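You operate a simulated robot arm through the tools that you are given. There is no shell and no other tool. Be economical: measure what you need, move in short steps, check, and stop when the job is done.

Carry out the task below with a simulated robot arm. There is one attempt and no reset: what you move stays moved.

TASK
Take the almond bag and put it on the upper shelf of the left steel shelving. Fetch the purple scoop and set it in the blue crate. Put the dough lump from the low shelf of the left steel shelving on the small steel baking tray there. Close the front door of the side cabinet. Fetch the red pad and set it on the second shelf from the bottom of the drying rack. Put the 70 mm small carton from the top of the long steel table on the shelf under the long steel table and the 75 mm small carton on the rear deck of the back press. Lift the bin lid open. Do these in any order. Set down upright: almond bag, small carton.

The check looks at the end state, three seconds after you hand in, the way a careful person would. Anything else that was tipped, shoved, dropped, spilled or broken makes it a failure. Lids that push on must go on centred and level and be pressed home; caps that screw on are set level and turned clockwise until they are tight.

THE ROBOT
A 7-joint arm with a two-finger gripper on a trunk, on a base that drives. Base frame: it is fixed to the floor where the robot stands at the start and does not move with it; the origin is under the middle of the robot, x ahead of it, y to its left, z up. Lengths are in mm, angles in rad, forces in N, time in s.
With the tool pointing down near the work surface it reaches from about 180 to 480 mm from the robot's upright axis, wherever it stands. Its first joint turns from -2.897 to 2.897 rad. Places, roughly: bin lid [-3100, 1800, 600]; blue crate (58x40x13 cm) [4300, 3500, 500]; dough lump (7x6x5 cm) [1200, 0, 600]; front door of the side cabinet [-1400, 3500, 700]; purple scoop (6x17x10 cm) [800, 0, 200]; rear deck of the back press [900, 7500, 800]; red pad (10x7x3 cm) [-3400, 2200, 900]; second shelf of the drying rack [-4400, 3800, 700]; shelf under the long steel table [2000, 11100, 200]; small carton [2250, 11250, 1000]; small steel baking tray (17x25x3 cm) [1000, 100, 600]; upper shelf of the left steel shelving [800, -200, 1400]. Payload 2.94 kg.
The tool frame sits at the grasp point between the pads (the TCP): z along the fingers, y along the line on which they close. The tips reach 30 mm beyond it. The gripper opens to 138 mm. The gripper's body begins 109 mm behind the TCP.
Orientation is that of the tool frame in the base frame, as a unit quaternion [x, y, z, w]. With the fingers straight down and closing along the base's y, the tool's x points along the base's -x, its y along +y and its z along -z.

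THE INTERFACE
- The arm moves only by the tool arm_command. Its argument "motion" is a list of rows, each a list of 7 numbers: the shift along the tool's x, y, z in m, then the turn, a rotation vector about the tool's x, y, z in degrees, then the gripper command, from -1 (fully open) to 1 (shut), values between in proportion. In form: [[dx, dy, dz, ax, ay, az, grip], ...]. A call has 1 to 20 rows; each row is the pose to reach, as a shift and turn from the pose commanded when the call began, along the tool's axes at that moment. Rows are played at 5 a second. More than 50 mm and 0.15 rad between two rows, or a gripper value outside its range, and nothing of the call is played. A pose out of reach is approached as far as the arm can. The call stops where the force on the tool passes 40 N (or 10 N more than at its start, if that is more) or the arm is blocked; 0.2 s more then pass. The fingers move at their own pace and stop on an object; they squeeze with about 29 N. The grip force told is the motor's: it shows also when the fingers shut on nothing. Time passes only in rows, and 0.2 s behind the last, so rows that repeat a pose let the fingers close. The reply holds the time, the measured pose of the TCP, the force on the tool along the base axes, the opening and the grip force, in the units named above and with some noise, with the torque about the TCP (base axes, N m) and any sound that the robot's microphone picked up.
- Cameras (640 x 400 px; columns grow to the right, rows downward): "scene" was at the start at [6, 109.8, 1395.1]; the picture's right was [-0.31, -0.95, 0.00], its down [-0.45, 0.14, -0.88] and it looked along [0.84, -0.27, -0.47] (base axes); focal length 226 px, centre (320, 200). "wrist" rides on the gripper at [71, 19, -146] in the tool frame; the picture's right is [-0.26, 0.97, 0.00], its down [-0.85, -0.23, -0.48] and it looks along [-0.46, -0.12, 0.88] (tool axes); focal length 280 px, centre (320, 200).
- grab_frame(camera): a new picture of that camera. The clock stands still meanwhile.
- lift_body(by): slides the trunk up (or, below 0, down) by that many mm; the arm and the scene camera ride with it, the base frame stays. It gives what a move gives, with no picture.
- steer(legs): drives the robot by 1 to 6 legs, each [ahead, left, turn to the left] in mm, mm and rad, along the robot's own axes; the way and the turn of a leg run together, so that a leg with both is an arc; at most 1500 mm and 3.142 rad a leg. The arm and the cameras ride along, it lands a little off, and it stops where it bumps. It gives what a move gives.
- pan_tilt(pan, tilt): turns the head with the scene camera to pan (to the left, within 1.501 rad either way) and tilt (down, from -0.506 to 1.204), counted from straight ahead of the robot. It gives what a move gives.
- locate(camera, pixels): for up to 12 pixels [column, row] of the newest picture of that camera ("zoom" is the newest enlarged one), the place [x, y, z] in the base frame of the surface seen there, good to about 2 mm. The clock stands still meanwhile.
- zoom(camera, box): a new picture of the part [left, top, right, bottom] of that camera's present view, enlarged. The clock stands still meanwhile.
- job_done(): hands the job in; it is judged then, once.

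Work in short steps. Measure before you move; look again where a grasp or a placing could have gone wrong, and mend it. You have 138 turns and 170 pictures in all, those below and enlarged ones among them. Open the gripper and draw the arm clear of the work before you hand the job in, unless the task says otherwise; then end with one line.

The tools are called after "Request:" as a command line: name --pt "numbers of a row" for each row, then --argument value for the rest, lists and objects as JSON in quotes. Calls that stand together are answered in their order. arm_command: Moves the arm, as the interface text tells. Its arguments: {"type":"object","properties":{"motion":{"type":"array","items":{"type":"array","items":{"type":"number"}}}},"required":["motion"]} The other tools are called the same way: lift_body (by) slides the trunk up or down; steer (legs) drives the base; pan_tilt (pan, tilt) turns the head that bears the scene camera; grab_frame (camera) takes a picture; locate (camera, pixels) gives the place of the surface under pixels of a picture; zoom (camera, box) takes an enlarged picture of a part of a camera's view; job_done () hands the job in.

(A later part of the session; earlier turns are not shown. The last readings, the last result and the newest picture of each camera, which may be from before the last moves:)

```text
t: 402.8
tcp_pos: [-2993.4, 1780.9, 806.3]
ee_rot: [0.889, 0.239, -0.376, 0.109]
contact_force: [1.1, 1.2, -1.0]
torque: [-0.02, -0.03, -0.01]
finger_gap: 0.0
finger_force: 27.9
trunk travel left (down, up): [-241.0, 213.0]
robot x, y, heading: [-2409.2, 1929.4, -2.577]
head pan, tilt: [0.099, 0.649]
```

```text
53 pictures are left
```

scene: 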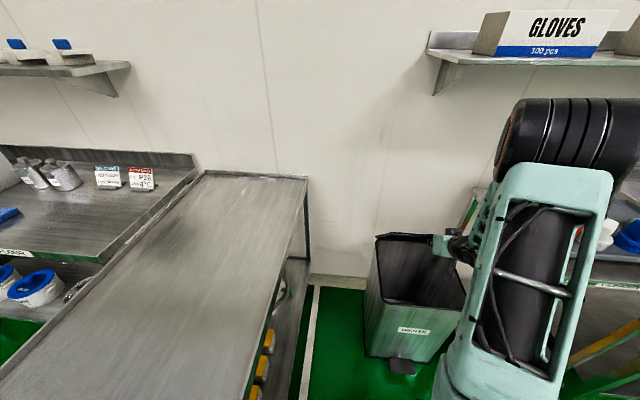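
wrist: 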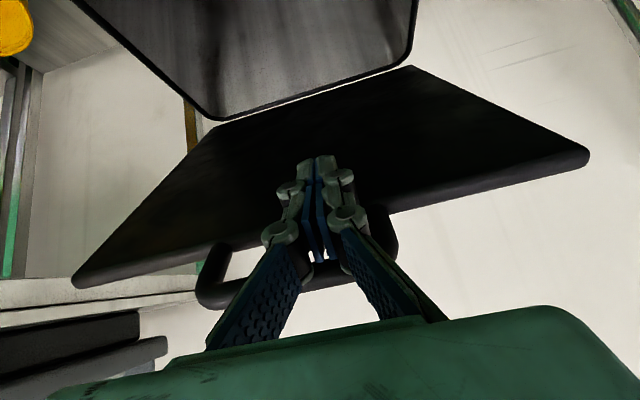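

The lid is riding on the fingers at ~50°. I continue: ahead 70, lift 30, ahead 85, and look.

Request:
steer --legs '[[70, 0, 0]]'

Request:
lift_body --by 30

Request:
steer --legs '[[85, 0, 0]]'

Request:
grab_frame --camera "scene"

Request:
grab_frame --camera "wrist"

```text
t: 403.8
tcp_pos: [-3053.5, 1742.5, 804.0]
ee_rot: [0.888, 0.24, -0.377, 0.109]
contact_force: [1.1, 0.3, -0.9]
torque: [-0.03, -0.01, -0.01]
finger_gap: 0.0
finger_force: 28.1
trunk travel left (down, up): [-241.0, 213.0]
robot x, y, heading: [-2465.1, 1887.3, -2.576]
head pan, tilt: [0.099, 0.649]
```

```text
t: 404.5
tcp_pos: [-3052.2, 1741.5, 834.8]
ee_rot: [0.888, 0.24, -0.376, 0.109]
contact_force: [0.9, 0.5, 0.5]
torque: [-0.02, 0.02, 0.02]
finger_gap: 0.0
finger_force: 28.7
trunk travel left (down, up): [-271.0, 183.0]
robot x, y, heading: [-2462.4, 1891.8, -2.574]
head pan, tilt: [0.099, 0.649]
```

```text
t: 405.6
tcp_pos: [-3122.2, 1697.8, 835.1]
ee_rot: [0.888, 0.24, -0.376, 0.109]
contact_force: [-0.4, 0.6, -0.8]
torque: [0.04, 0.0, 0.03]
finger_gap: 0.1
finger_force: 28.1
trunk travel left (down, up): [-271.0, 183.0]
robot x, y, heading: [-2536.1, 1840.0, -2.577]
head pan, tilt: [0.099, 0.649]
```

```text
52 pictures are left
```

scene: 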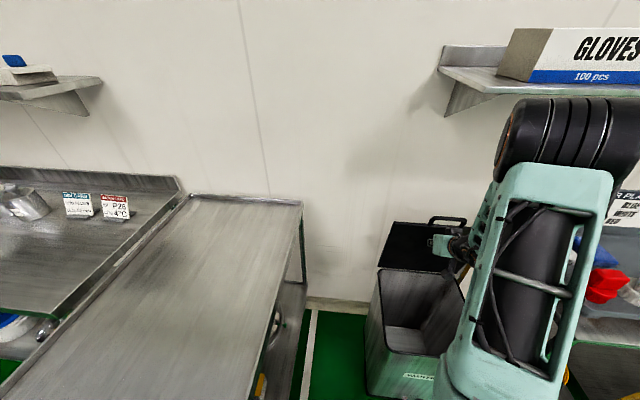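

```text
51 pictures are left
```

wrist: 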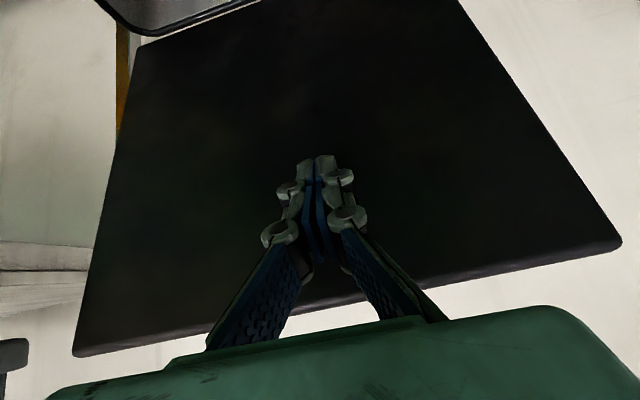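

The lid is near vertical. I push it further back with the arm (force-limited).

Request:
arm_command --pt "-0.014 0 0.0144 0 0 0 1" --pt "-0.028 0 0.0288 0 0 0 1" --pt "-0.042 0 0.0432 0 0 0 1" --pt "-0.055 0 0.0576 0 0 0 1" --pt "-0.069 0 0.072 0 0 0 1"

Request:
grab_frame --camera "scene"

Request:
locate --camera "scene" --pixels '[[395, 230], [385, 265], [445, 220], [410, 250], [435, 218], [400, 290]]'

```text
t: 406.8
tcp_pos: [-3210.1, 1648.6, 835.2]
ee_rot: [0.888, 0.24, -0.376, 0.109]
contact_force: [8.0, 2.8, 2.4]
torque: [0.0, 0.0, 0.07]
finger_gap: 0.1
finger_force: 28.9
trunk travel left (down, up): [-271.0, 183.0]
robot x, y, heading: [-2534.2, 1847.2, -2.572]
head pan, tilt: [0.099, 0.649]
```

```text
50 pictures are left
```

scene: 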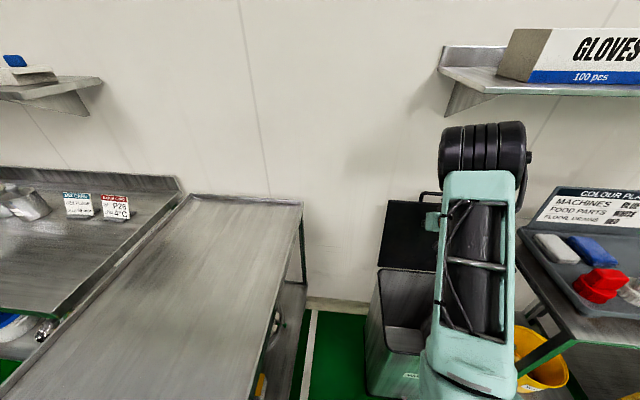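

```text
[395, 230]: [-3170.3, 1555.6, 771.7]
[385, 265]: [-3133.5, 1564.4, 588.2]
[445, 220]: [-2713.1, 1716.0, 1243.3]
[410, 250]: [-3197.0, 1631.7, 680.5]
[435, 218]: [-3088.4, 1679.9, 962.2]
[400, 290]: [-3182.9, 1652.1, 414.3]
```

The lid is ~11° past vertical and resisting. I withdraw, back away and verify it stays.

Request:
arm_command --pt "0.014 0 -0.0144 0 0 0 1" --pt "0.028 0 -0.0288 0 0 0 1" --pt "0.042 0 -0.0432 0 0 0 1" --pt "0.055 0 -0.0576 0 0 0 1" --pt "0.069 0 -0.072 0 0 0 1"

Request:
steer --legs '[[-500, 0, 0]]'

Request:
grab_frame --camera "scene"

Request:
pan_tilt --pan -1.5 --tilt 0.3

Request:
grab_frame --camera "scene"

Request:
locate --camera "scene" --pixels '[[300, 200], [350, 180], [350, 210], [400, 180], [400, 210], [450, 180], [450, 220], [500, 180], [500, 230], [300, 170], [550, 230], [250, 190]]'

```text
t: 408.0
tcp_pos: [-3124.6, 1698.6, 834.3]
ee_rot: [0.888, 0.24, -0.376, 0.109]
contact_force: [-0.1, 0.0, 0.0]
torque: [0.01, 0.0, -0.02]
finger_gap: 0.0
finger_force: 28.7
trunk travel left (down, up): [-271.0, 183.0]
robot x, y, heading: [-2534.0, 1847.9, -2.573]
head pan, tilt: [0.099, 0.649]
```

```text
t: 410.9
tcp_pos: [-2701.8, 1967.4, 836.2]
ee_rot: [0.888, 0.24, -0.376, 0.109]
contact_force: [0.4, 0.1, -0.1]
torque: [-0.03, -0.02, 0.02]
finger_gap: 0.2
finger_force: 28.1
trunk travel left (down, up): [-271.0, 183.0]
robot x, y, heading: [-2111.8, 2117.2, -2.572]
head pan, tilt: [0.099, 0.649]
```

```text
49 pictures are left
```

scene: 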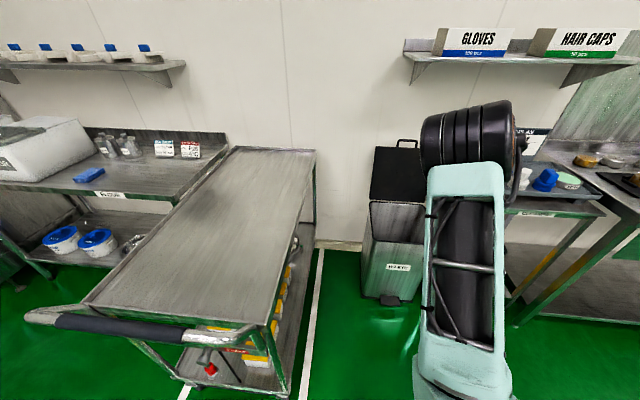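

```text
t: 412.6
tcp_pos: [-2699.4, 1968.4, 836.9]
ee_rot: [0.888, 0.239, -0.377, 0.109]
contact_force: [0.3, 0.6, -0.3]
torque: [-0.03, -0.03, 0.0]
finger_gap: 0.0
finger_force: 28.6
trunk travel left (down, up): [-271.0, 183.0]
robot x, y, heading: [-2110.0, 2114.9, -2.577]
head pan, tilt: [-1.499, 0.3]
```

```text
48 pictures are left
```

scene: 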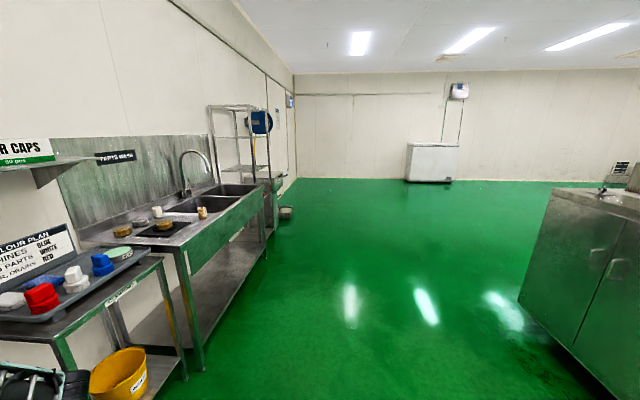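

```text
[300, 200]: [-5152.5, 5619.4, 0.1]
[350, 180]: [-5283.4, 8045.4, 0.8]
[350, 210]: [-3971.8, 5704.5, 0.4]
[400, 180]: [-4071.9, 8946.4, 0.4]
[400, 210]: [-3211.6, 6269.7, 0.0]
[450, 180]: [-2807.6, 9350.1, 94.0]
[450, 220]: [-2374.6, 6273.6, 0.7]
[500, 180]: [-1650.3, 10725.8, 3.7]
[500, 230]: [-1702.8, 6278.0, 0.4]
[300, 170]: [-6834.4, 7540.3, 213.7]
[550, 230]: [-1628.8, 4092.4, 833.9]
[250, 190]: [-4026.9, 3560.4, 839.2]
```

The lid stays open. Now I drive north along the free west aisle toward the long table.

Request:
steer --legs '[[0, 0, -2.056], [1500, 0, 0], [1500, 0, 0], [400, 0, -0.385]]'

Request:
steer --legs '[[1500, 0, 0], [1400, 0, 0]]'

Request:
pan_tilt --pan -0.5 --tilt 0.3

Request:
grab_frame --camera "scene"

Request:
locate --camera "scene" --pixels '[[100, 200], [200, 180], [250, 180], [300, 180], [350, 180], [400, 180], [450, 180], [500, 180], [300, 220], [400, 220], [500, 220], [250, 150]]'

```text
t: 434.1
tcp_pos: [-1831.6, 5964.8, 835.7]
ee_rot: [-0.517, 0.761, 0.225, 0.319]
contact_force: [0.3, 0.7, -0.7]
torque: [0.0, -0.01, 0.01]
finger_gap: 0.1
finger_force: 28.7
trunk travel left (down, up): [-271.0, 183.0]
robot x, y, heading: [-2198.8, 5489.7, 1.232]
head pan, tilt: [-1.499, 0.3]
```

```text
t: 447.9
tcp_pos: [-841.7, 8649.3, 835.9]
ee_rot: [-0.512, 0.765, 0.224, 0.321]
contact_force: [0.5, 0.4, 0.3]
torque: [-0.01, -0.04, 0.03]
finger_gap: 0.0
finger_force: 28.4
trunk travel left (down, up): [-271.0, 183.0]
robot x, y, heading: [-1218.3, 8173.9, 1.217]
head pan, tilt: [-1.499, 0.3]
```

```text
t: 449.2
tcp_pos: [-842.4, 8649.5, 836.1]
ee_rot: [-0.512, 0.765, 0.224, 0.321]
contact_force: [-0.4, 0.0, -0.2]
torque: [0.01, 0.0, 0.03]
finger_gap: 0.0
finger_force: 28.4
trunk travel left (down, up): [-271.0, 183.0]
robot x, y, heading: [-1219.1, 8176.5, 1.222]
head pan, tilt: [-0.499, 0.3]
```

```text
47 pictures are left
```

scene: 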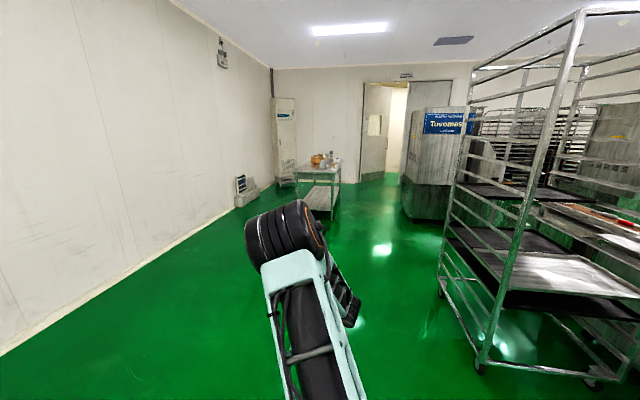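

```text
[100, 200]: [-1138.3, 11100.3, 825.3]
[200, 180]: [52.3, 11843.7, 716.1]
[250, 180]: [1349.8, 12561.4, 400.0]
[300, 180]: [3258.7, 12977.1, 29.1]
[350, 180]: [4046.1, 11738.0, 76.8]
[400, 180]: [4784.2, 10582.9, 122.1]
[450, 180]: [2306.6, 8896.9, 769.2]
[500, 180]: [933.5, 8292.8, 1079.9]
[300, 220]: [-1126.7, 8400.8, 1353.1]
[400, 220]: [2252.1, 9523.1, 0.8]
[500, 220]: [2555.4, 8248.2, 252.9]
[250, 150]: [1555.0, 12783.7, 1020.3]
```

The long table is at (318,185), straight ahead of the camera. I zoom on it, then drive toward it.

Request:
zoom --camera "scene" --box '[270, 140, 366, 220]'

Request:
locate --camera "zoom" --pixels '[[170, 210], [300, 240], [410, 195], [465, 190], [215, 290], [350, 330], [270, 150], [330, 150], [420, 165]]'

Request:
steer --legs '[[0, 0, -0.5], [1100, 0, 0], [1100, 0, 0]]'

Request:
pan_tilt --pan 0.0 --tilt 0.4

Request:
grab_frame --camera "scene"

```text
5.00 times, centred on (318, 180) of scene
```

zoom: 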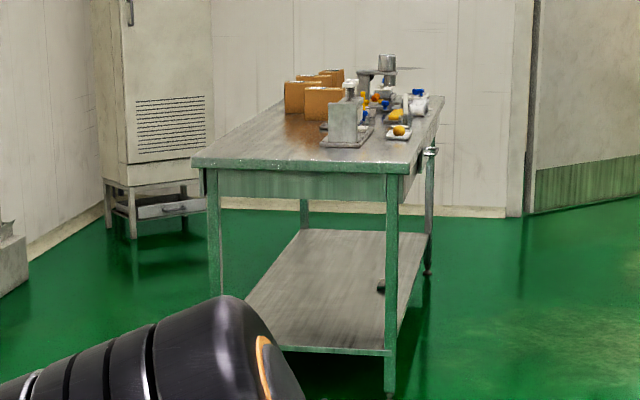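

```text
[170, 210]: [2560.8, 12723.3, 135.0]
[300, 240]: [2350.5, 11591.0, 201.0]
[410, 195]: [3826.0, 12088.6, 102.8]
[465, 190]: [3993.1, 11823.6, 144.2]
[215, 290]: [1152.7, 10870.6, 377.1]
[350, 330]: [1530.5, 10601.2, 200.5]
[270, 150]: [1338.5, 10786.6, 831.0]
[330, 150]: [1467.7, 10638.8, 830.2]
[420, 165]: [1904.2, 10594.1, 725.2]
```

```text
t: 461.6
tcp_pos: [1027.7, 9854.0, 835.7]
ee_rot: [-0.301, 0.87, 0.135, 0.368]
contact_force: [1.0, -0.7, -0.4]
torque: [0.0, -0.02, 0.0]
finger_gap: 0.1
finger_force: 28.1
trunk travel left (down, up): [-271.0, 183.0]
robot x, y, heading: [464.6, 9627.8, 0.703]
head pan, tilt: [-0.499, 0.3]
```

```text
t: 462.6
tcp_pos: [1028.3, 9854.1, 835.9]
ee_rot: [-0.301, 0.87, 0.135, 0.367]
contact_force: [-0.3, -0.5, 0.8]
torque: [0.03, -0.03, -0.01]
finger_gap: 0.1
finger_force: 28.5
trunk travel left (down, up): [-271.0, 183.0]
robot x, y, heading: [462.8, 9630.1, 0.706]
head pan, tilt: [0.0, 0.4]
```

```text
45 pictures are left
```

scene: 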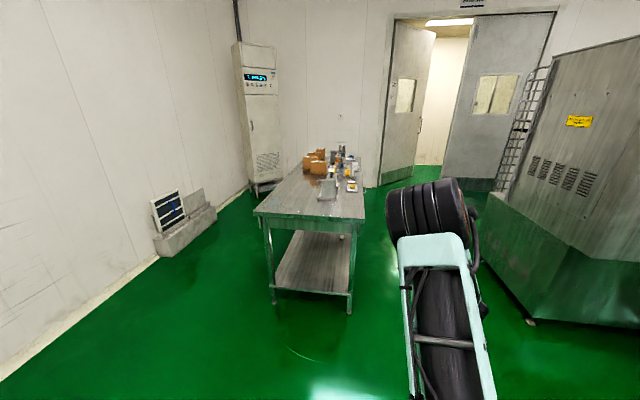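

I zoom on the cartons and measure the table.

Request:
zoom --camera "scene" --box '[285, 135, 375, 215]'

Request:
locate --camera "zoom" --pixels '[[165, 175], [155, 105], [215, 215], [210, 155], [235, 110], [285, 120], [310, 290], [480, 250], [200, 300], [560, 390], [100, 300], [320, 270]]'

Request:
locate --camera "scene" --pixels '[[255, 211], [363, 215], [358, 180], [300, 175], [271, 300], [350, 310], [300, 255], [350, 260], [340, 238]]'

```text
5.00 times, centred on (330, 175) of scene
```

zoom: 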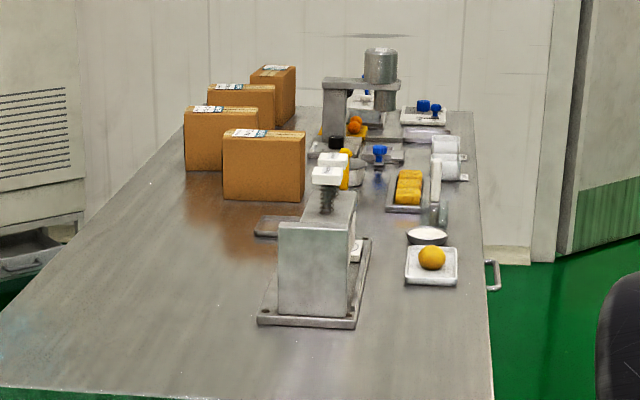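

```text
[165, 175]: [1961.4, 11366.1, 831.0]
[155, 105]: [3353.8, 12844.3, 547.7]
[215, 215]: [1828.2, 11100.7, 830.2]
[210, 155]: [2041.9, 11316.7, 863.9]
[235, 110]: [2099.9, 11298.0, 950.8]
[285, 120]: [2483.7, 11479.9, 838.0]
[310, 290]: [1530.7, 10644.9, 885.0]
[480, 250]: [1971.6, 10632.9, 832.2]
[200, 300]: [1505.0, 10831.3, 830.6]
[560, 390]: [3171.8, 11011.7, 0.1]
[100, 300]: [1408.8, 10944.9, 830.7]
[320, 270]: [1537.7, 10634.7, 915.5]
```

```text
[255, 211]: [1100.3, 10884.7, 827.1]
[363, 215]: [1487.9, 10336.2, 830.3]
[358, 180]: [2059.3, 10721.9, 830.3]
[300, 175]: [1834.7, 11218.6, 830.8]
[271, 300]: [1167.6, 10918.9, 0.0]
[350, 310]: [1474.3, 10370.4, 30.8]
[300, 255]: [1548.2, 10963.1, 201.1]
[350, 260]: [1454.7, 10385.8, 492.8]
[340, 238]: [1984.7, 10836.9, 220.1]
```

The table runs along my e' axis, cartons near its left edge. I raise the trunk, drive round to the left aisle and turn to face the table.

Request:
lift_body --by 180

Request:
steer --legs '[[0, 0, -0.146], [250, 1330, 0], [1000, 0, 0], [940, 0, 0], [0, 0, -1.573]]'

Request:
pan_tilt --pan 0.0 --tilt 0.6

Request:
grab_frame --camera "scene"

```text
t: 464.6
tcp_pos: [1028.1, 9855.3, 1017.0]
ee_rot: [-0.301, 0.87, 0.135, 0.367]
contact_force: [-0.1, 0.3, 0.1]
torque: [-0.07, 0.02, 0.02]
finger_gap: 0.3
finger_force: 28.6
trunk travel left (down, up): [-451.0, 3.0]
robot x, y, heading: [467.6, 9629.3, 0.704]
head pan, tilt: [0.0, 0.4]
```

```text
t: 490.3
tcp_pos: [1805.9, 11332.1, 1017.2]
ee_rot: [0.456, 0.799, -0.188, 0.344]
contact_force: [-0.3, -1.8, 0.4]
torque: [-0.02, -0.01, 0.0]
finger_gap: 0.1
finger_force: 28.5
trunk travel left (down, up): [-451.0, 3.0]
robot x, y, heading: [1656.0, 11916.8, -0.997]
head pan, tilt: [0.0, 0.4]
```

```text
t: 491.0
tcp_pos: [1806.5, 11332.8, 1015.8]
ee_rot: [0.457, 0.799, -0.188, 0.343]
contact_force: [-0.6, -0.1, -0.3]
torque: [0.02, 0.01, -0.02]
finger_gap: 0.0
finger_force: 28.6
trunk travel left (down, up): [-451.0, 3.0]
robot x, y, heading: [1656.1, 11918.8, -0.993]
head pan, tilt: [0.0, 0.6]
```

```text
43 pictures are left
```

scene: 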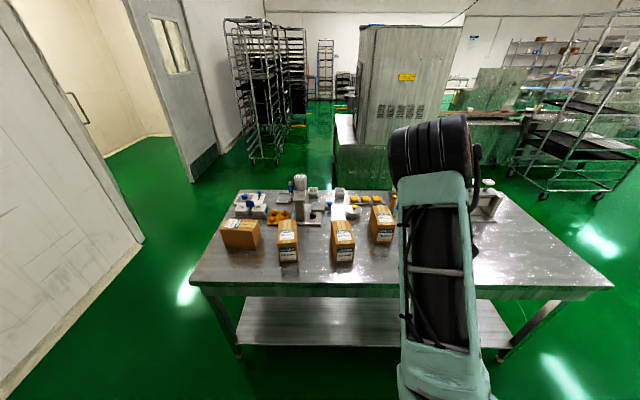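

Four cartons in view. I zoom to read labels and measure.

Request:
zoom --camera "scene" --box '[210, 195, 400, 270]'

Request:
zoom --camera "scene" --box '[265, 200, 365, 268]'

Request:
locate --camera "scene" --pixels '[[243, 220], [288, 221], [343, 223], [382, 212], [288, 240], [343, 243], [382, 228], [240, 237], [300, 270], [290, 290], [290, 320], [370, 320]]'

```text
3.37 times, centred on (305, 232) of scene
```

zoom: 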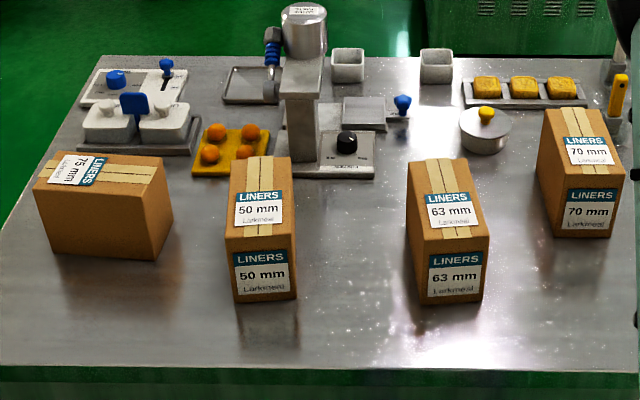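

```text
5.88 times, centred on (315, 234) of scene
```

zoom: 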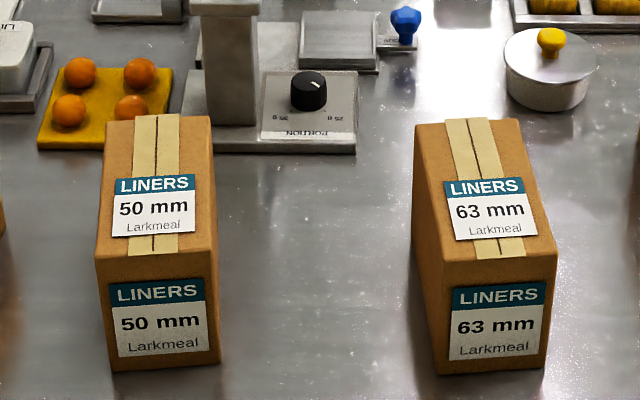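

```text
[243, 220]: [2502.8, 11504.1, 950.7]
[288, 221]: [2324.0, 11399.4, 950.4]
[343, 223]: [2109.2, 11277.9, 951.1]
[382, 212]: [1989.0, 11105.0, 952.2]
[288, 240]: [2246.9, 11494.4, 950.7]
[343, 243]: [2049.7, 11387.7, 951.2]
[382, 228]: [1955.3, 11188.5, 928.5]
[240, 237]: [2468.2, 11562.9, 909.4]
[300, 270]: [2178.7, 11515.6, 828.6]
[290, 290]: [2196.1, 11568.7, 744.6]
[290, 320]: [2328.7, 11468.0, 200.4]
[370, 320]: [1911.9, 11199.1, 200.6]
```

70 mm is the rightmost, 75 mm the leftmost. I pitch the tool to ~61° with the gripper open, and measure both cartons' top corners.

Request:
arm_command --pt "0 0 0 0 6 0 -0.7" --pt "0 0 0 0 12 0 -0.7" --pt "0 0 0 0 17 0 -0.7"

Request:
zoom --camera "scene" --box '[210, 200, 274, 240]'

Request:
zoom --camera "scene" --box '[350, 200, 414, 240]'

Request:
locate --camera "scene" --pixels '[[227, 220], [259, 220], [253, 230], [223, 228], [373, 207], [387, 207], [393, 223], [379, 224], [379, 238], [391, 239], [251, 246], [224, 244]]'

```text
t: 491.8
tcp_pos: [1806.0, 11331.8, 1016.6]
ee_rot: [0.479, 0.841, -0.119, 0.222]
contact_force: [0.0, 0.2, 0.0]
torque: [-0.01, 0.0, -0.03]
finger_gap: 113.7
finger_force: 0.0
trunk travel left (down, up): [-451.0, 3.0]
robot x, y, heading: [1660.5, 11922.4, -0.997]
head pan, tilt: [0.0, 0.6]
```

```text
10.00 times, centred on (242, 220) of scene
```

zoom: 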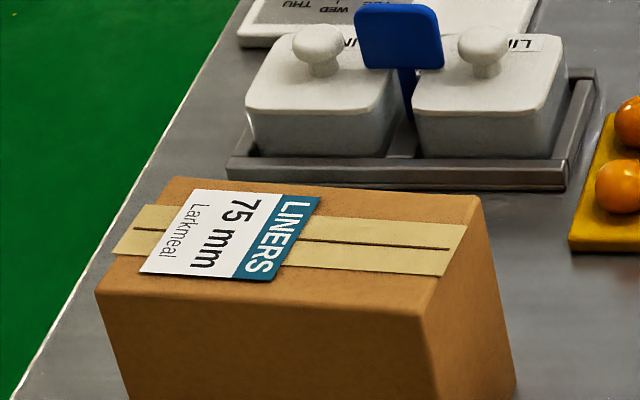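

```text
10.00 times, centred on (382, 220) of scene
```

zoom: 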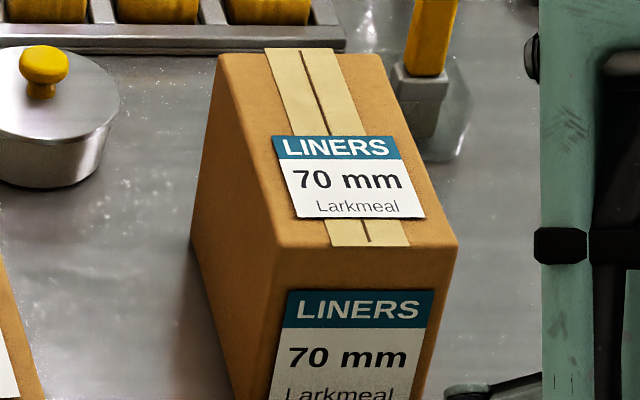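

```text
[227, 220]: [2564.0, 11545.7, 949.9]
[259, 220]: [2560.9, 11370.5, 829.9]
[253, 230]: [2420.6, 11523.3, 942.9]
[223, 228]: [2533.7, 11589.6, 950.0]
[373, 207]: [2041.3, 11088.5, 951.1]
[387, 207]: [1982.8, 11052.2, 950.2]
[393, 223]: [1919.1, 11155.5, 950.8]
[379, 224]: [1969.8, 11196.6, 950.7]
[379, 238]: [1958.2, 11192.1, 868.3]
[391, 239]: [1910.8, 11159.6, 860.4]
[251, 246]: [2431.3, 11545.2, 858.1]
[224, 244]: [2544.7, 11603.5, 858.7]
```

70 mm carton centre ≈(1977,11125), 75 mm wide, square to the table. I drive over it and lower around it.

Request:
steer --legs '[[267, 31, 0]]'

Request:
grab_frame --camera "wrist"

Request:
lift_body --by -122

Request:
grab_frame --camera "wrist"

```text
t: 493.7
tcp_pos: [1977.0, 11129.9, 1016.6]
ee_rot: [0.478, 0.842, -0.118, 0.223]
contact_force: [1.2, -0.1, -0.3]
torque: [0.03, 0.05, -0.03]
finger_gap: 117.2
finger_force: 0.0
trunk travel left (down, up): [-451.0, 3.0]
robot x, y, heading: [1831.5, 11713.5, -0.996]
head pan, tilt: [0.0, 0.6]
```

```text
38 pictures are left
```

wrist: 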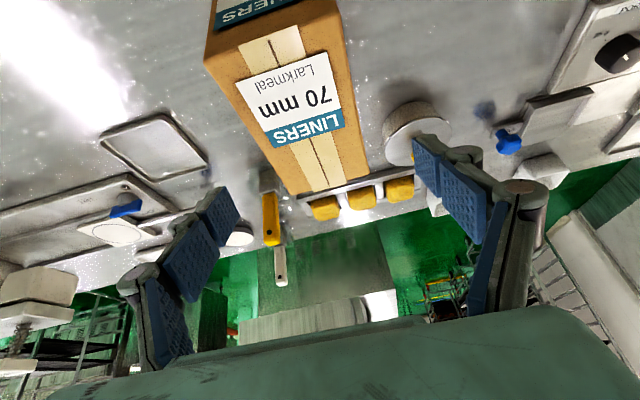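

```text
t: 495.2
tcp_pos: [1978.1, 11128.9, 894.7]
ee_rot: [0.479, 0.841, -0.119, 0.221]
contact_force: [0.1, -0.3, 0.1]
torque: [0.02, 0.02, 0.01]
finger_gap: 117.3
finger_force: 0.0
trunk travel left (down, up): [-329.0, 125.0]
robot x, y, heading: [1827.0, 11719.4, -0.997]
head pan, tilt: [0.0, 0.6]
```

```text
37 pictures are left
```

wrist: 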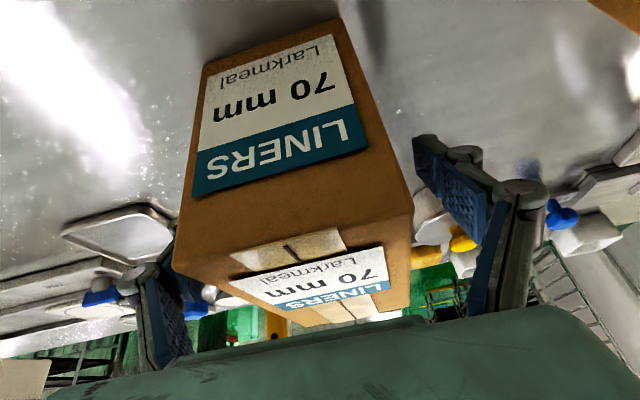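

No contact, the carton sits between the fingers. I close and lift 60 mm.

Request:
arm_command --pt "0 0 0 0 0 0 -0.4" --pt "0 0 0 0 0 0 -0.2" --pt "0 0 0 0 0 0 0" --pt "0 0 0 0 0 0 1" --pt "0 0 0 0 0 0 1" --pt "0 0 0 0 0 0 1"

Request:
lift_body --by 40

Request:
grab_frame --camera "wrist"

```text
t: 496.6
tcp_pos: [1976.5, 11128.6, 894.3]
ee_rot: [0.479, 0.841, -0.119, 0.221]
contact_force: [-3.1, -1.0, 3.9]
torque: [-0.16, 0.42, 0.04]
finger_gap: 82.1
finger_force: 28.6
trunk travel left (down, up): [-329.0, 125.0]
robot x, y, heading: [1826.0, 11715.0, -0.999]
head pan, tilt: [0.0, 0.6]
```

```text
t: 497.4
tcp_pos: [1977.4, 11128.5, 934.8]
ee_rot: [0.478, 0.841, -0.118, 0.222]
contact_force: [-0.2, -0.5, -2.9]
torque: [0.01, 0.06, -0.01]
finger_gap: 81.8
finger_force: 29.5
trunk travel left (down, up): [-369.0, 85.0]
robot x, y, heading: [1829.1, 11713.5, -1.001]
head pan, tilt: [0.0, 0.6]
```

```text
36 pictures are left
```

wrist: 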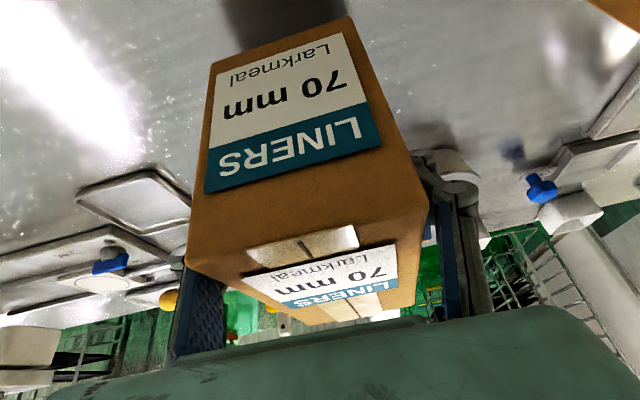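

Carton held. I back out 430, lower the trunk and arm to shelf height, and look at the lower shelf.

Request:
steer --legs '[[-430, 0, 0]]'

Request:
lift_body --by -367

Request:
arm_command --pt "0.027 0 0.021 0 0 0 1" --pt "0.054 -0.001 0.042 0 0 0 1" --pt "0.081 -0.001 0.063 0 0 0 1" --pt "0.108 -0.002 0.084 0 0 0 1" --pt "0.135 -0.002 0.105 0 0 0 1" --pt "0.162 -0.003 0.126 0 0 0 1" --pt "0.189 -0.003 0.147 0 0 0 1" --pt "0.216 -0.004 0.168 0 0 0 1" --pt "0.242 -0.004 0.1884 0 0 0 1" --pt "0.242 -0.004 0.1884 0 0 0 1"

Request:
grab_frame --camera "scene"

Request:
locate --camera "scene" --pixels '[[250, 240], [250, 250], [250, 260], [250, 270], [250, 280], [250, 200], [250, 215], [350, 260], [350, 280]]'

```text
t: 500.1
tcp_pos: [1744.4, 11488.5, 933.9]
ee_rot: [0.48, 0.841, -0.118, 0.222]
contact_force: [0.1, -0.4, -2.9]
torque: [0.05, 0.02, 0.02]
finger_gap: 81.6
finger_force: 28.8
trunk travel left (down, up): [-369.0, 85.0]
robot x, y, heading: [1596.8, 12079.4, -0.998]
head pan, tilt: [0.0, 0.6]
```

```text
t: 503.6
tcp_pos: [1742.7, 11488.5, 567.9]
ee_rot: [0.479, 0.841, -0.118, 0.222]
contact_force: [-0.1, -0.1, -2.9]
torque: [0.07, 0.02, 0.0]
finger_gap: 81.4
finger_force: 28.8
trunk travel left (down, up): [-2.0, 452.0]
robot x, y, heading: [1592.9, 12077.1, -0.996]
head pan, tilt: [0.0, 0.6]
```

```text
t: 505.8
tcp_pos: [1682.7, 11590.8, 284.7]
ee_rot: [0.48, 0.841, -0.119, 0.222]
contact_force: [-1.4, 1.2, -2.3]
torque: [0.02, 0.03, 0.0]
finger_gap: 81.6
finger_force: 29.0
trunk travel left (down, up): [-2.0, 452.0]
robot x, y, heading: [1596.2, 12075.1, -0.996]
head pan, tilt: [0.0, 0.6]
```

```text
35 pictures are left
```

scene: 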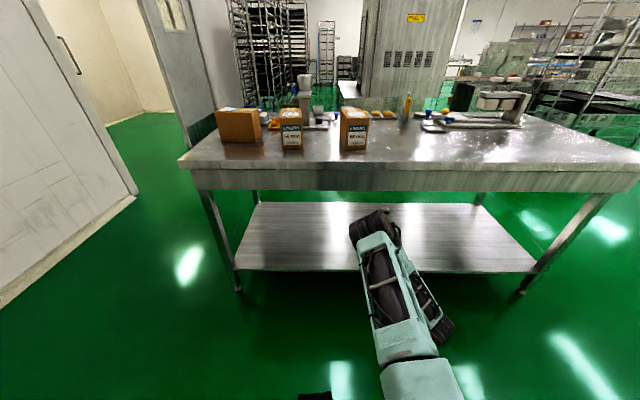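

```text
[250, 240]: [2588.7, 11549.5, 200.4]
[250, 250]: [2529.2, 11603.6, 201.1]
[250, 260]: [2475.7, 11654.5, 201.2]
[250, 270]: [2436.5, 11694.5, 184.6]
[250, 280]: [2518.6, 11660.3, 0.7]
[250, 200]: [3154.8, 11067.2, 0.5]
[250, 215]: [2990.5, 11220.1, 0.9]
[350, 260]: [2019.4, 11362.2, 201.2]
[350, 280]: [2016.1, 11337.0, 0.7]
```

Shelf edge is at n'≈-8610. I drive in 447 mm so the carton sits ~50 mm inside, and look.

Request:
steer --legs '[[447, -8, 0]]'

Request:
lift_body --by -2

Request:
arm_command --pt "0.003 0 0.0053 0 0 0 1" --pt "0.006 0 0.0106 0 0 0 1" --pt "0.0075 0 0.0135 0 0 0 1" --pt "0.0083 0 0.0148 0 0 0 1"

Request:
grab_frame --camera "wrist"

```text
t: 507.9
tcp_pos: [1838.9, 11345.8, 283.4]
ee_rot: [0.48, 0.842, -0.116, 0.218]
contact_force: [-0.4, 0.6, -3.5]
torque: [0.07, 0.04, -0.02]
finger_gap: 81.4
finger_force: 29.2
trunk travel left (down, up): [-2.0, 452.0]
robot x, y, heading: [1753.9, 11816.9, -0.994]
head pan, tilt: [0.0, 0.6]
stopped in leg 1: the robot was blocked; the commanded pose is now the measured one
```

```text
t: 508.4
tcp_pos: [1841.7, 11343.6, 284.2]
ee_rot: [0.48, 0.841, -0.117, 0.221]
contact_force: [0.7, -0.4, -2.9]
torque: [0.06, -0.01, -0.02]
finger_gap: 81.3
finger_force: 28.6
trunk travel left (down, up): [0.0, 454.0]
robot x, y, heading: [1755.3, 11817.6, -0.991]
head pan, tilt: [0.0, 0.6]
```

```text
t: 509.4
tcp_pos: [1842.5, 11338.8, 273.0]
ee_rot: [0.482, 0.838, -0.118, 0.228]
contact_force: [-0.5, -0.7, -3.3]
torque: [0.09, -0.01, -0.04]
finger_gap: 81.4
finger_force: 28.9
trunk travel left (down, up): [0.0, 454.0]
robot x, y, heading: [1756.5, 11815.3, -0.995]
head pan, tilt: [0.0, 0.6]
```

```text
34 pictures are left
```

wrist: 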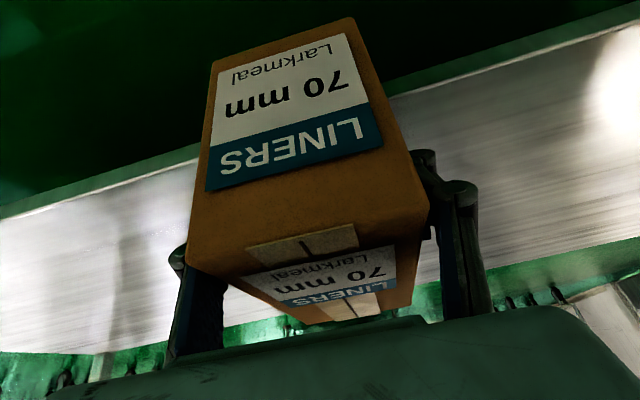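

The base was blocked short of the goal. I look down to see what touches.

Request:
pan_tilt --pan 0.3 --tilt 1.0

Request:
grab_frame --camera "scene"

Request:
locate --camera "scene" --pixels '[[320, 150], [320, 180], [320, 200], [340, 230], [400, 120], [420, 150], [300, 330], [340, 300], [440, 200], [460, 120]]'

```text
t: 510.3
tcp_pos: [1841.8, 11339.6, 271.4]
ee_rot: [0.482, 0.838, -0.118, 0.228]
contact_force: [0.6, 0.6, -3.8]
torque: [0.11, 0.05, 0.01]
finger_gap: 81.5
finger_force: 29.1
trunk travel left (down, up): [0.0, 454.0]
robot x, y, heading: [1754.8, 11814.7, -0.995]
head pan, tilt: [0.3, 1.0]
```

```text
33 pictures are left
```

scene: 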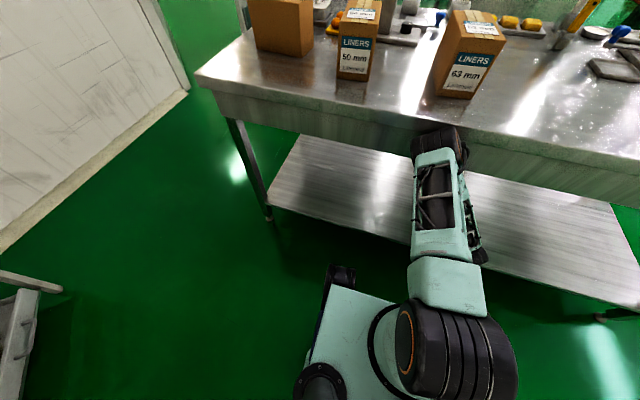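

```text
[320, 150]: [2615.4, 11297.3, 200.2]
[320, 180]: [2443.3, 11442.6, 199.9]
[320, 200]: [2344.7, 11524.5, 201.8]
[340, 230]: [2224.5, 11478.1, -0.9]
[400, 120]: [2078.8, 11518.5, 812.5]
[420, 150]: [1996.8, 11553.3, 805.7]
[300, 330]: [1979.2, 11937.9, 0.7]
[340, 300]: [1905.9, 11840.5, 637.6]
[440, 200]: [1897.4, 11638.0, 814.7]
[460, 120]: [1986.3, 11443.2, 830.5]
```

The elbow drum touches the tabletop's edge. Straightening the arm draws the elbow back, so I back off 15 mm, extend the arm 95 mm, then drive in.

Request:
steer --legs '[[-20, 0, 0]]'

Request:
arm_command --pt "-0.022 0 0.008 0 0 0 1" --pt "-0.044 0 0.019 0 0 0 1" --pt "-0.066 0 0.03 0 0 0 1" --pt "-0.0866 0 0.0396 0 0 0 1" --pt "-0.0866 0 0.0396 0 0 0 1"

Request:
steer --legs '[[75, 0, 0]]'

Request:
grab_frame --camera "scene"

```text
t: 511.1
tcp_pos: [1829.7, 11363.7, 252.7]
ee_rot: [0.481, 0.845, -0.108, 0.206]
contact_force: [-0.8, 0.3, -2.7]
torque: [0.04, 0.05, -0.01]
finger_gap: 81.4
finger_force: 29.5
trunk travel left (down, up): [0.0, 454.0]
robot x, y, heading: [1748.4, 11830.9, -0.993]
head pan, tilt: [0.3, 1.0]
```

```text
t: 512.3
tcp_pos: [1877.1, 11279.7, 258.9]
ee_rot: [0.481, 0.845, -0.11, 0.207]
contact_force: [-4.3, 4.4, 26.3]
torque: [1.09, 1.89, -0.23]
finger_gap: 81.8
finger_force: 29.3
trunk travel left (down, up): [0.0, 454.0]
robot x, y, heading: [1742.0, 11830.6, -0.996]
head pan, tilt: [0.3, 1.0]
```

```text
t: 513.1
tcp_pos: [1879.8, 11276.6, 257.6]
ee_rot: [0.481, 0.845, -0.109, 0.207]
contact_force: [2.0, -2.0, 3.6]
torque: [0.11, 0.42, 0.09]
finger_gap: 82.0
finger_force: 29.3
trunk travel left (down, up): [0.0, 454.0]
robot x, y, heading: [1750.0, 11825.8, -0.993]
head pan, tilt: [0.3, 1.0]
stopped in leg 1: the robot was blocked; the commanded pose is now the measured one
```

```text
32 pictures are left
```

scene: 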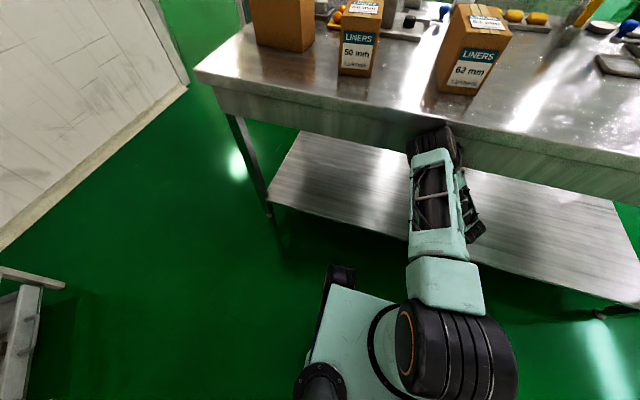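

The carton now rests on the shelf (centre 44 mm inside the edge). I release, back off, and will then nudge it further in.

Request:
arm_command --pt "0 0 0 0 0 0 -0.25" --pt "0 0 0 0 0 0 -0.45" --pt "0 0 0 0 0 0 -0.6" --pt "0 0 0 0 0 0 -0.6"

Request:
steer --legs '[[-160, 0, 0]]'

Request:
arm_command --pt "0 0 0 0 0 0 1" --pt "0 0 0 0 0 0 1" --pt "0 0 0 0 0 0 1" --pt "0 0 0 0 0 0 1"

Request:
grab_frame --camera "wrist"

Request:
locate --camera "wrist" --pixels '[[320, 60], [320, 100], [320, 140], [270, 100], [370, 100], [200, 150], [450, 120]]'

```text
t: 514.1
tcp_pos: [1878.4, 11277.9, 257.8]
ee_rot: [0.481, 0.844, -0.11, 0.208]
contact_force: [-0.3, 0.1, -0.6]
torque: [0.04, -0.01, -0.01]
finger_gap: 110.6
finger_force: 0.1
trunk travel left (down, up): [0.0, 454.0]
robot x, y, heading: [1753.7, 11823.1, -0.989]
head pan, tilt: [0.3, 1.0]
```

```text
t: 515.5
tcp_pos: [1789.6, 11413.4, 249.9]
ee_rot: [0.482, 0.846, -0.106, 0.201]
contact_force: [0.2, 0.4, 0.4]
torque: [0.01, -0.01, -0.01]
finger_gap: 110.4
finger_force: 0.1
trunk travel left (down, up): [0.0, 454.0]
robot x, y, heading: [1665.1, 11956.3, -0.99]
head pan, tilt: [0.3, 1.0]
```

```text
t: 516.5
tcp_pos: [1790.3, 11412.4, 250.5]
ee_rot: [0.483, 0.846, -0.107, 0.201]
contact_force: [-0.5, -1.1, -0.1]
torque: [-0.01, 0.0, -0.01]
finger_gap: 0.1
finger_force: 28.4
trunk travel left (down, up): [0.0, 454.0]
robot x, y, heading: [1664.7, 11954.8, -0.991]
head pan, tilt: [0.3, 1.0]
```

```text
31 pictures are left
```

wrist: 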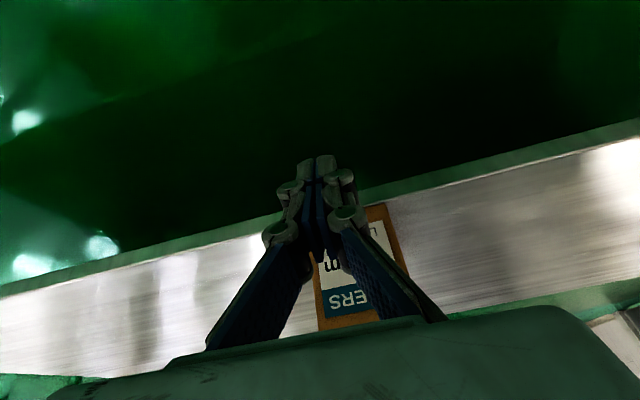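

```text
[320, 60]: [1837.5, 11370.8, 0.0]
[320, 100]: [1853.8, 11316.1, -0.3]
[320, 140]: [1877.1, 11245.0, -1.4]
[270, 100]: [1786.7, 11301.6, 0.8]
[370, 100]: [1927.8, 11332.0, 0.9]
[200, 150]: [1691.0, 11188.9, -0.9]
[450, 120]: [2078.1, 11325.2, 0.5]
```

The carton stands upright on the shelf. I measure it and nudge it in with the fist.

Request:
locate --camera "wrist" --pixels '[[378, 212], [395, 250], [345, 305], [370, 310], [325, 315], [405, 270], [420, 195], [380, 245]]'

```text
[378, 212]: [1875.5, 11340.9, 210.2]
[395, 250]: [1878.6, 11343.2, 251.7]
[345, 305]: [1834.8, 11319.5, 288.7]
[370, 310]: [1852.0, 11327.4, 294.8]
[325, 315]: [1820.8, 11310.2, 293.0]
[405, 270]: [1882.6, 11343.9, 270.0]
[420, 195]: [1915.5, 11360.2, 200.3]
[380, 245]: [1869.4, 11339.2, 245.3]
```

The 70 mm carton is upright on the shelf with its face at the edge and its body fully supported. Now the 75 mm carton: I raise, set the tool vertical, yaw it 94°, and drive to it.

Request:
lift_body --by 400

Request:
arm_command --pt "-0.02 0 -0.04 0 4 0 -0.6" --pt "-0.04 0 -0.08 0 8 0 -0.6" --pt "-0.06 0 -0.12 0 12 0 -0.6" --pt "-0.08 0 -0.16 0 16 0 -0.6" --pt "-0.1 0 -0.2 0 20 0 -0.6" --pt "-0.12 0 -0.24 0 24 0 -0.6" --pt "-0.14 0 -0.285 0 26 0 -0.6" --pt "-0.155 0 -0.318 0 26 0 -0.6"

Request:
arm_command --pt "0 0 0 0 0 8.5 -0.6" --pt "0 0 0 0 0 17 -0.6" --pt "0 0 0 0 0 25.5 -0.6" --pt "0 0 0 0 0 34 -0.6" --pt "0 0 0 0 0 42.5 -0.6" --pt "0 0 0 0 0 51 -0.6" --pt "0 0 0 0 0 59.5 -0.6" --pt "0 0 0 0 0 68 -0.6" --pt "0 0 0 0 0 76.5 -0.6" --pt "0 0 0 0 0 85 -0.6" --pt "0 0 0 0 0 93 -0.6"

Request:
steer --legs '[[0, 668, 0], [150, 0, 0]]'

Request:
pan_tilt --pan 0.0 --tilt 0.75

Request:
grab_frame --camera "scene"

Request:
grab_frame --camera "wrist"

```text
t: 520.3
tcp_pos: [1789.6, 11413.0, 650.3]
ee_rot: [0.482, 0.846, -0.106, 0.201]
contact_force: [0.2, -0.2, 0.2]
torque: [0.0, 0.0, 0.01]
finger_gap: 0.1
finger_force: 28.5
trunk travel left (down, up): [-400.0, 54.0]
robot x, y, heading: [1662.6, 11956.6, -0.992]
head pan, tilt: [0.3, 1.0]
```

```text
t: 522.1
tcp_pos: [1784.0, 11412.3, 1003.4]
ee_rot: [0.494, 0.869, 0.004, 0.005]
contact_force: [0.6, 1.2, -0.6]
torque: [0.05, -0.01, 0.0]
finger_gap: 110.6
finger_force: 0.0
trunk travel left (down, up): [-400.0, 54.0]
robot x, y, heading: [1665.4, 11958.9, -0.989]
head pan, tilt: [0.3, 1.0]
```

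```text
t: 524.5
tcp_pos: [1784.5, 11413.4, 1003.8]
ee_rot: [0.971, 0.239, 0.007, 0.0]
contact_force: [0.2, -0.2, -0.2]
torque: [0.02, -0.02, 0.0]
finger_gap: 110.2
finger_force: 0.0
trunk travel left (down, up): [-400.0, 54.0]
robot x, y, heading: [1662.4, 11953.0, -0.992]
head pan, tilt: [0.3, 1.0]
```

```text
t: 531.8
tcp_pos: [2417.4, 11646.4, 1003.8]
ee_rot: [0.972, 0.235, 0.007, 0.0]
contact_force: [0.9, -0.3, -0.6]
torque: [0.04, -0.04, -0.02]
finger_gap: 110.5
finger_force: 0.1
trunk travel left (down, up): [-400.0, 54.0]
robot x, y, heading: [2299.4, 12190.0, -1.007]
head pan, tilt: [0.3, 1.0]
```

```text
t: 532.6
tcp_pos: [2416.7, 11647.3, 1003.9]
ee_rot: [0.972, 0.235, 0.006, -0.001]
contact_force: [-0.5, 0.5, -0.5]
torque: [0.01, -0.01, -0.01]
finger_gap: 110.6
finger_force: 0.1
trunk travel left (down, up): [-400.0, 54.0]
robot x, y, heading: [2299.9, 12191.3, -1.008]
head pan, tilt: [0.0, 0.75]
```

```text
30 pictures are left
```

scene: 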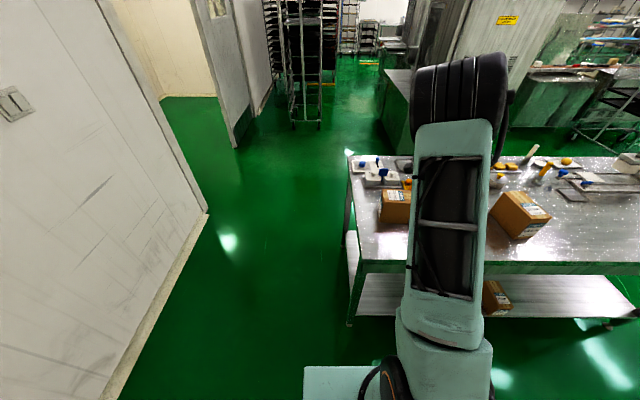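

```text
29 pictures are left
```

wrist: 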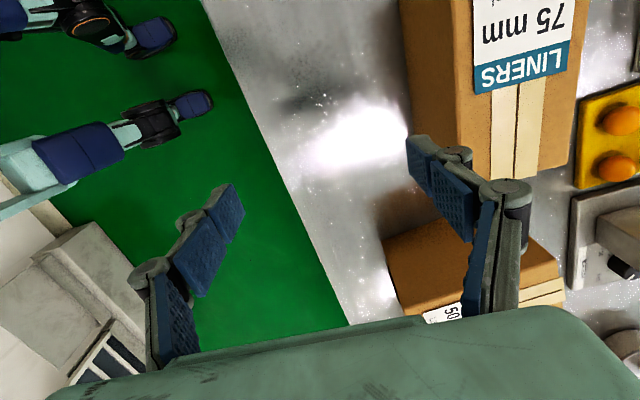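

I measure the 75 mm carton's top from the wrist view.

Request:
locate --camera "wrist" --pixels '[[470, 165], [565, 165], [472, 60], [585, 20], [520, 100], [415, 60], [570, 120], [460, 10]]'

Request:
zoom --camera "scene" --box '[440, 260, 560, 335]'

```text
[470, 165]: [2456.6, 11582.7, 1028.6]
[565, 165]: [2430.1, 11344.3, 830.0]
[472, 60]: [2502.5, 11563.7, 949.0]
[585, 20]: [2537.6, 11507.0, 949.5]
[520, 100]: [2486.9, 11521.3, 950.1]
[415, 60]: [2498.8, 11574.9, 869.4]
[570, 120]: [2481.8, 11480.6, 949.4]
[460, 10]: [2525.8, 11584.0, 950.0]
```

```text
5.33 times, centred on (500, 298) of scene
```

zoom: 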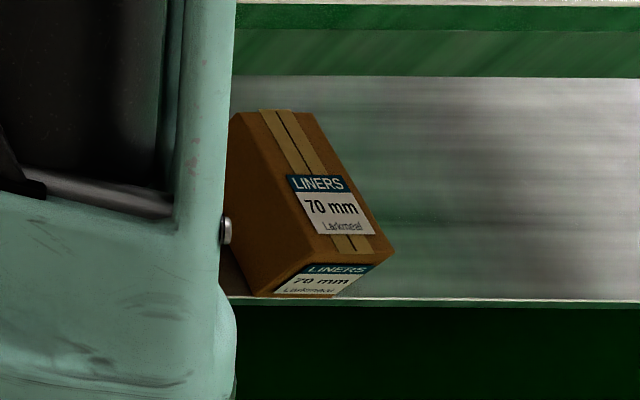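

Carton centre ≈(2492,11523), tool yaw matches. I drive over it, lower, close and lift.

Request:
steer --legs '[[145, -3, 0]]'

Request:
lift_body --by -106

Request:
arm_command --pt "0 0 0 0 0 0 -0.3" --pt "0 0 0 0 0 0 -0.1" --pt "0 0 0 0 0 0 1" --pt "0 0 0 0 0 0 1" --pt "0 0 0 0 0 0 1"

Request:
lift_body --by 100

Request:
grab_frame --camera "wrist"

```text
t: 533.9
tcp_pos: [2492.9, 11523.5, 1003.8]
ee_rot: [0.972, 0.236, 0.007, 0.0]
contact_force: [0.5, -1.0, 0.0]
torque: [0.07, 0.01, -0.02]
finger_gap: 110.3
finger_force: 0.1
trunk travel left (down, up): [-400.0, 54.0]
robot x, y, heading: [2380.3, 12069.8, -1.002]
head pan, tilt: [0.0, 0.75]
```

```text
t: 535.3
tcp_pos: [2492.6, 11523.3, 899.0]
ee_rot: [0.972, 0.236, 0.007, 0.001]
contact_force: [-0.3, 0.0, 0.6]
torque: [-0.01, 0.01, -0.01]
finger_gap: 110.3
finger_force: 0.1
trunk travel left (down, up): [-294.0, 160.0]
robot x, y, heading: [2375.5, 12073.8, -0.997]
head pan, tilt: [0.0, 0.75]
```

```text
t: 536.5
tcp_pos: [2492.8, 11523.6, 898.6]
ee_rot: [0.972, 0.236, 0.007, 0.0]
contact_force: [-0.8, 0.9, 3.8]
torque: [0.3, 0.11, 0.05]
finger_gap: 81.7
finger_force: 29.2
trunk travel left (down, up): [-294.0, 160.0]
robot x, y, heading: [2379.4, 12070.7, -1.003]
head pan, tilt: [0.0, 0.75]
```

```text
t: 537.9
tcp_pos: [2491.5, 11523.0, 998.0]
ee_rot: [0.972, 0.236, 0.007, -0.001]
contact_force: [-0.1, -0.2, -2.4]
torque: [-0.03, 0.06, -0.02]
finger_gap: 81.4
finger_force: 28.9
trunk travel left (down, up): [-394.0, 60.0]
robot x, y, heading: [2379.7, 12067.6, -1.005]
head pan, tilt: [0.0, 0.75]
```

```text
27 pictures are left
```

wrist: 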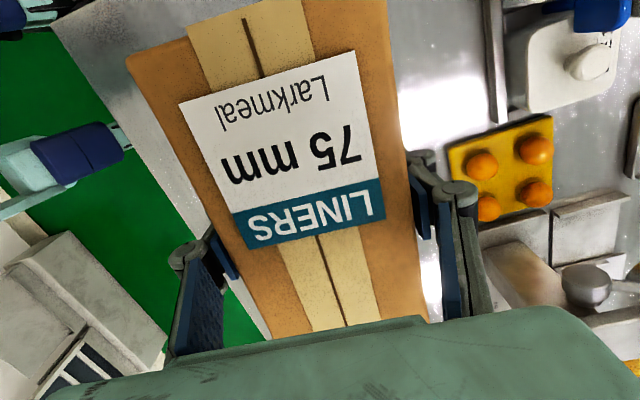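

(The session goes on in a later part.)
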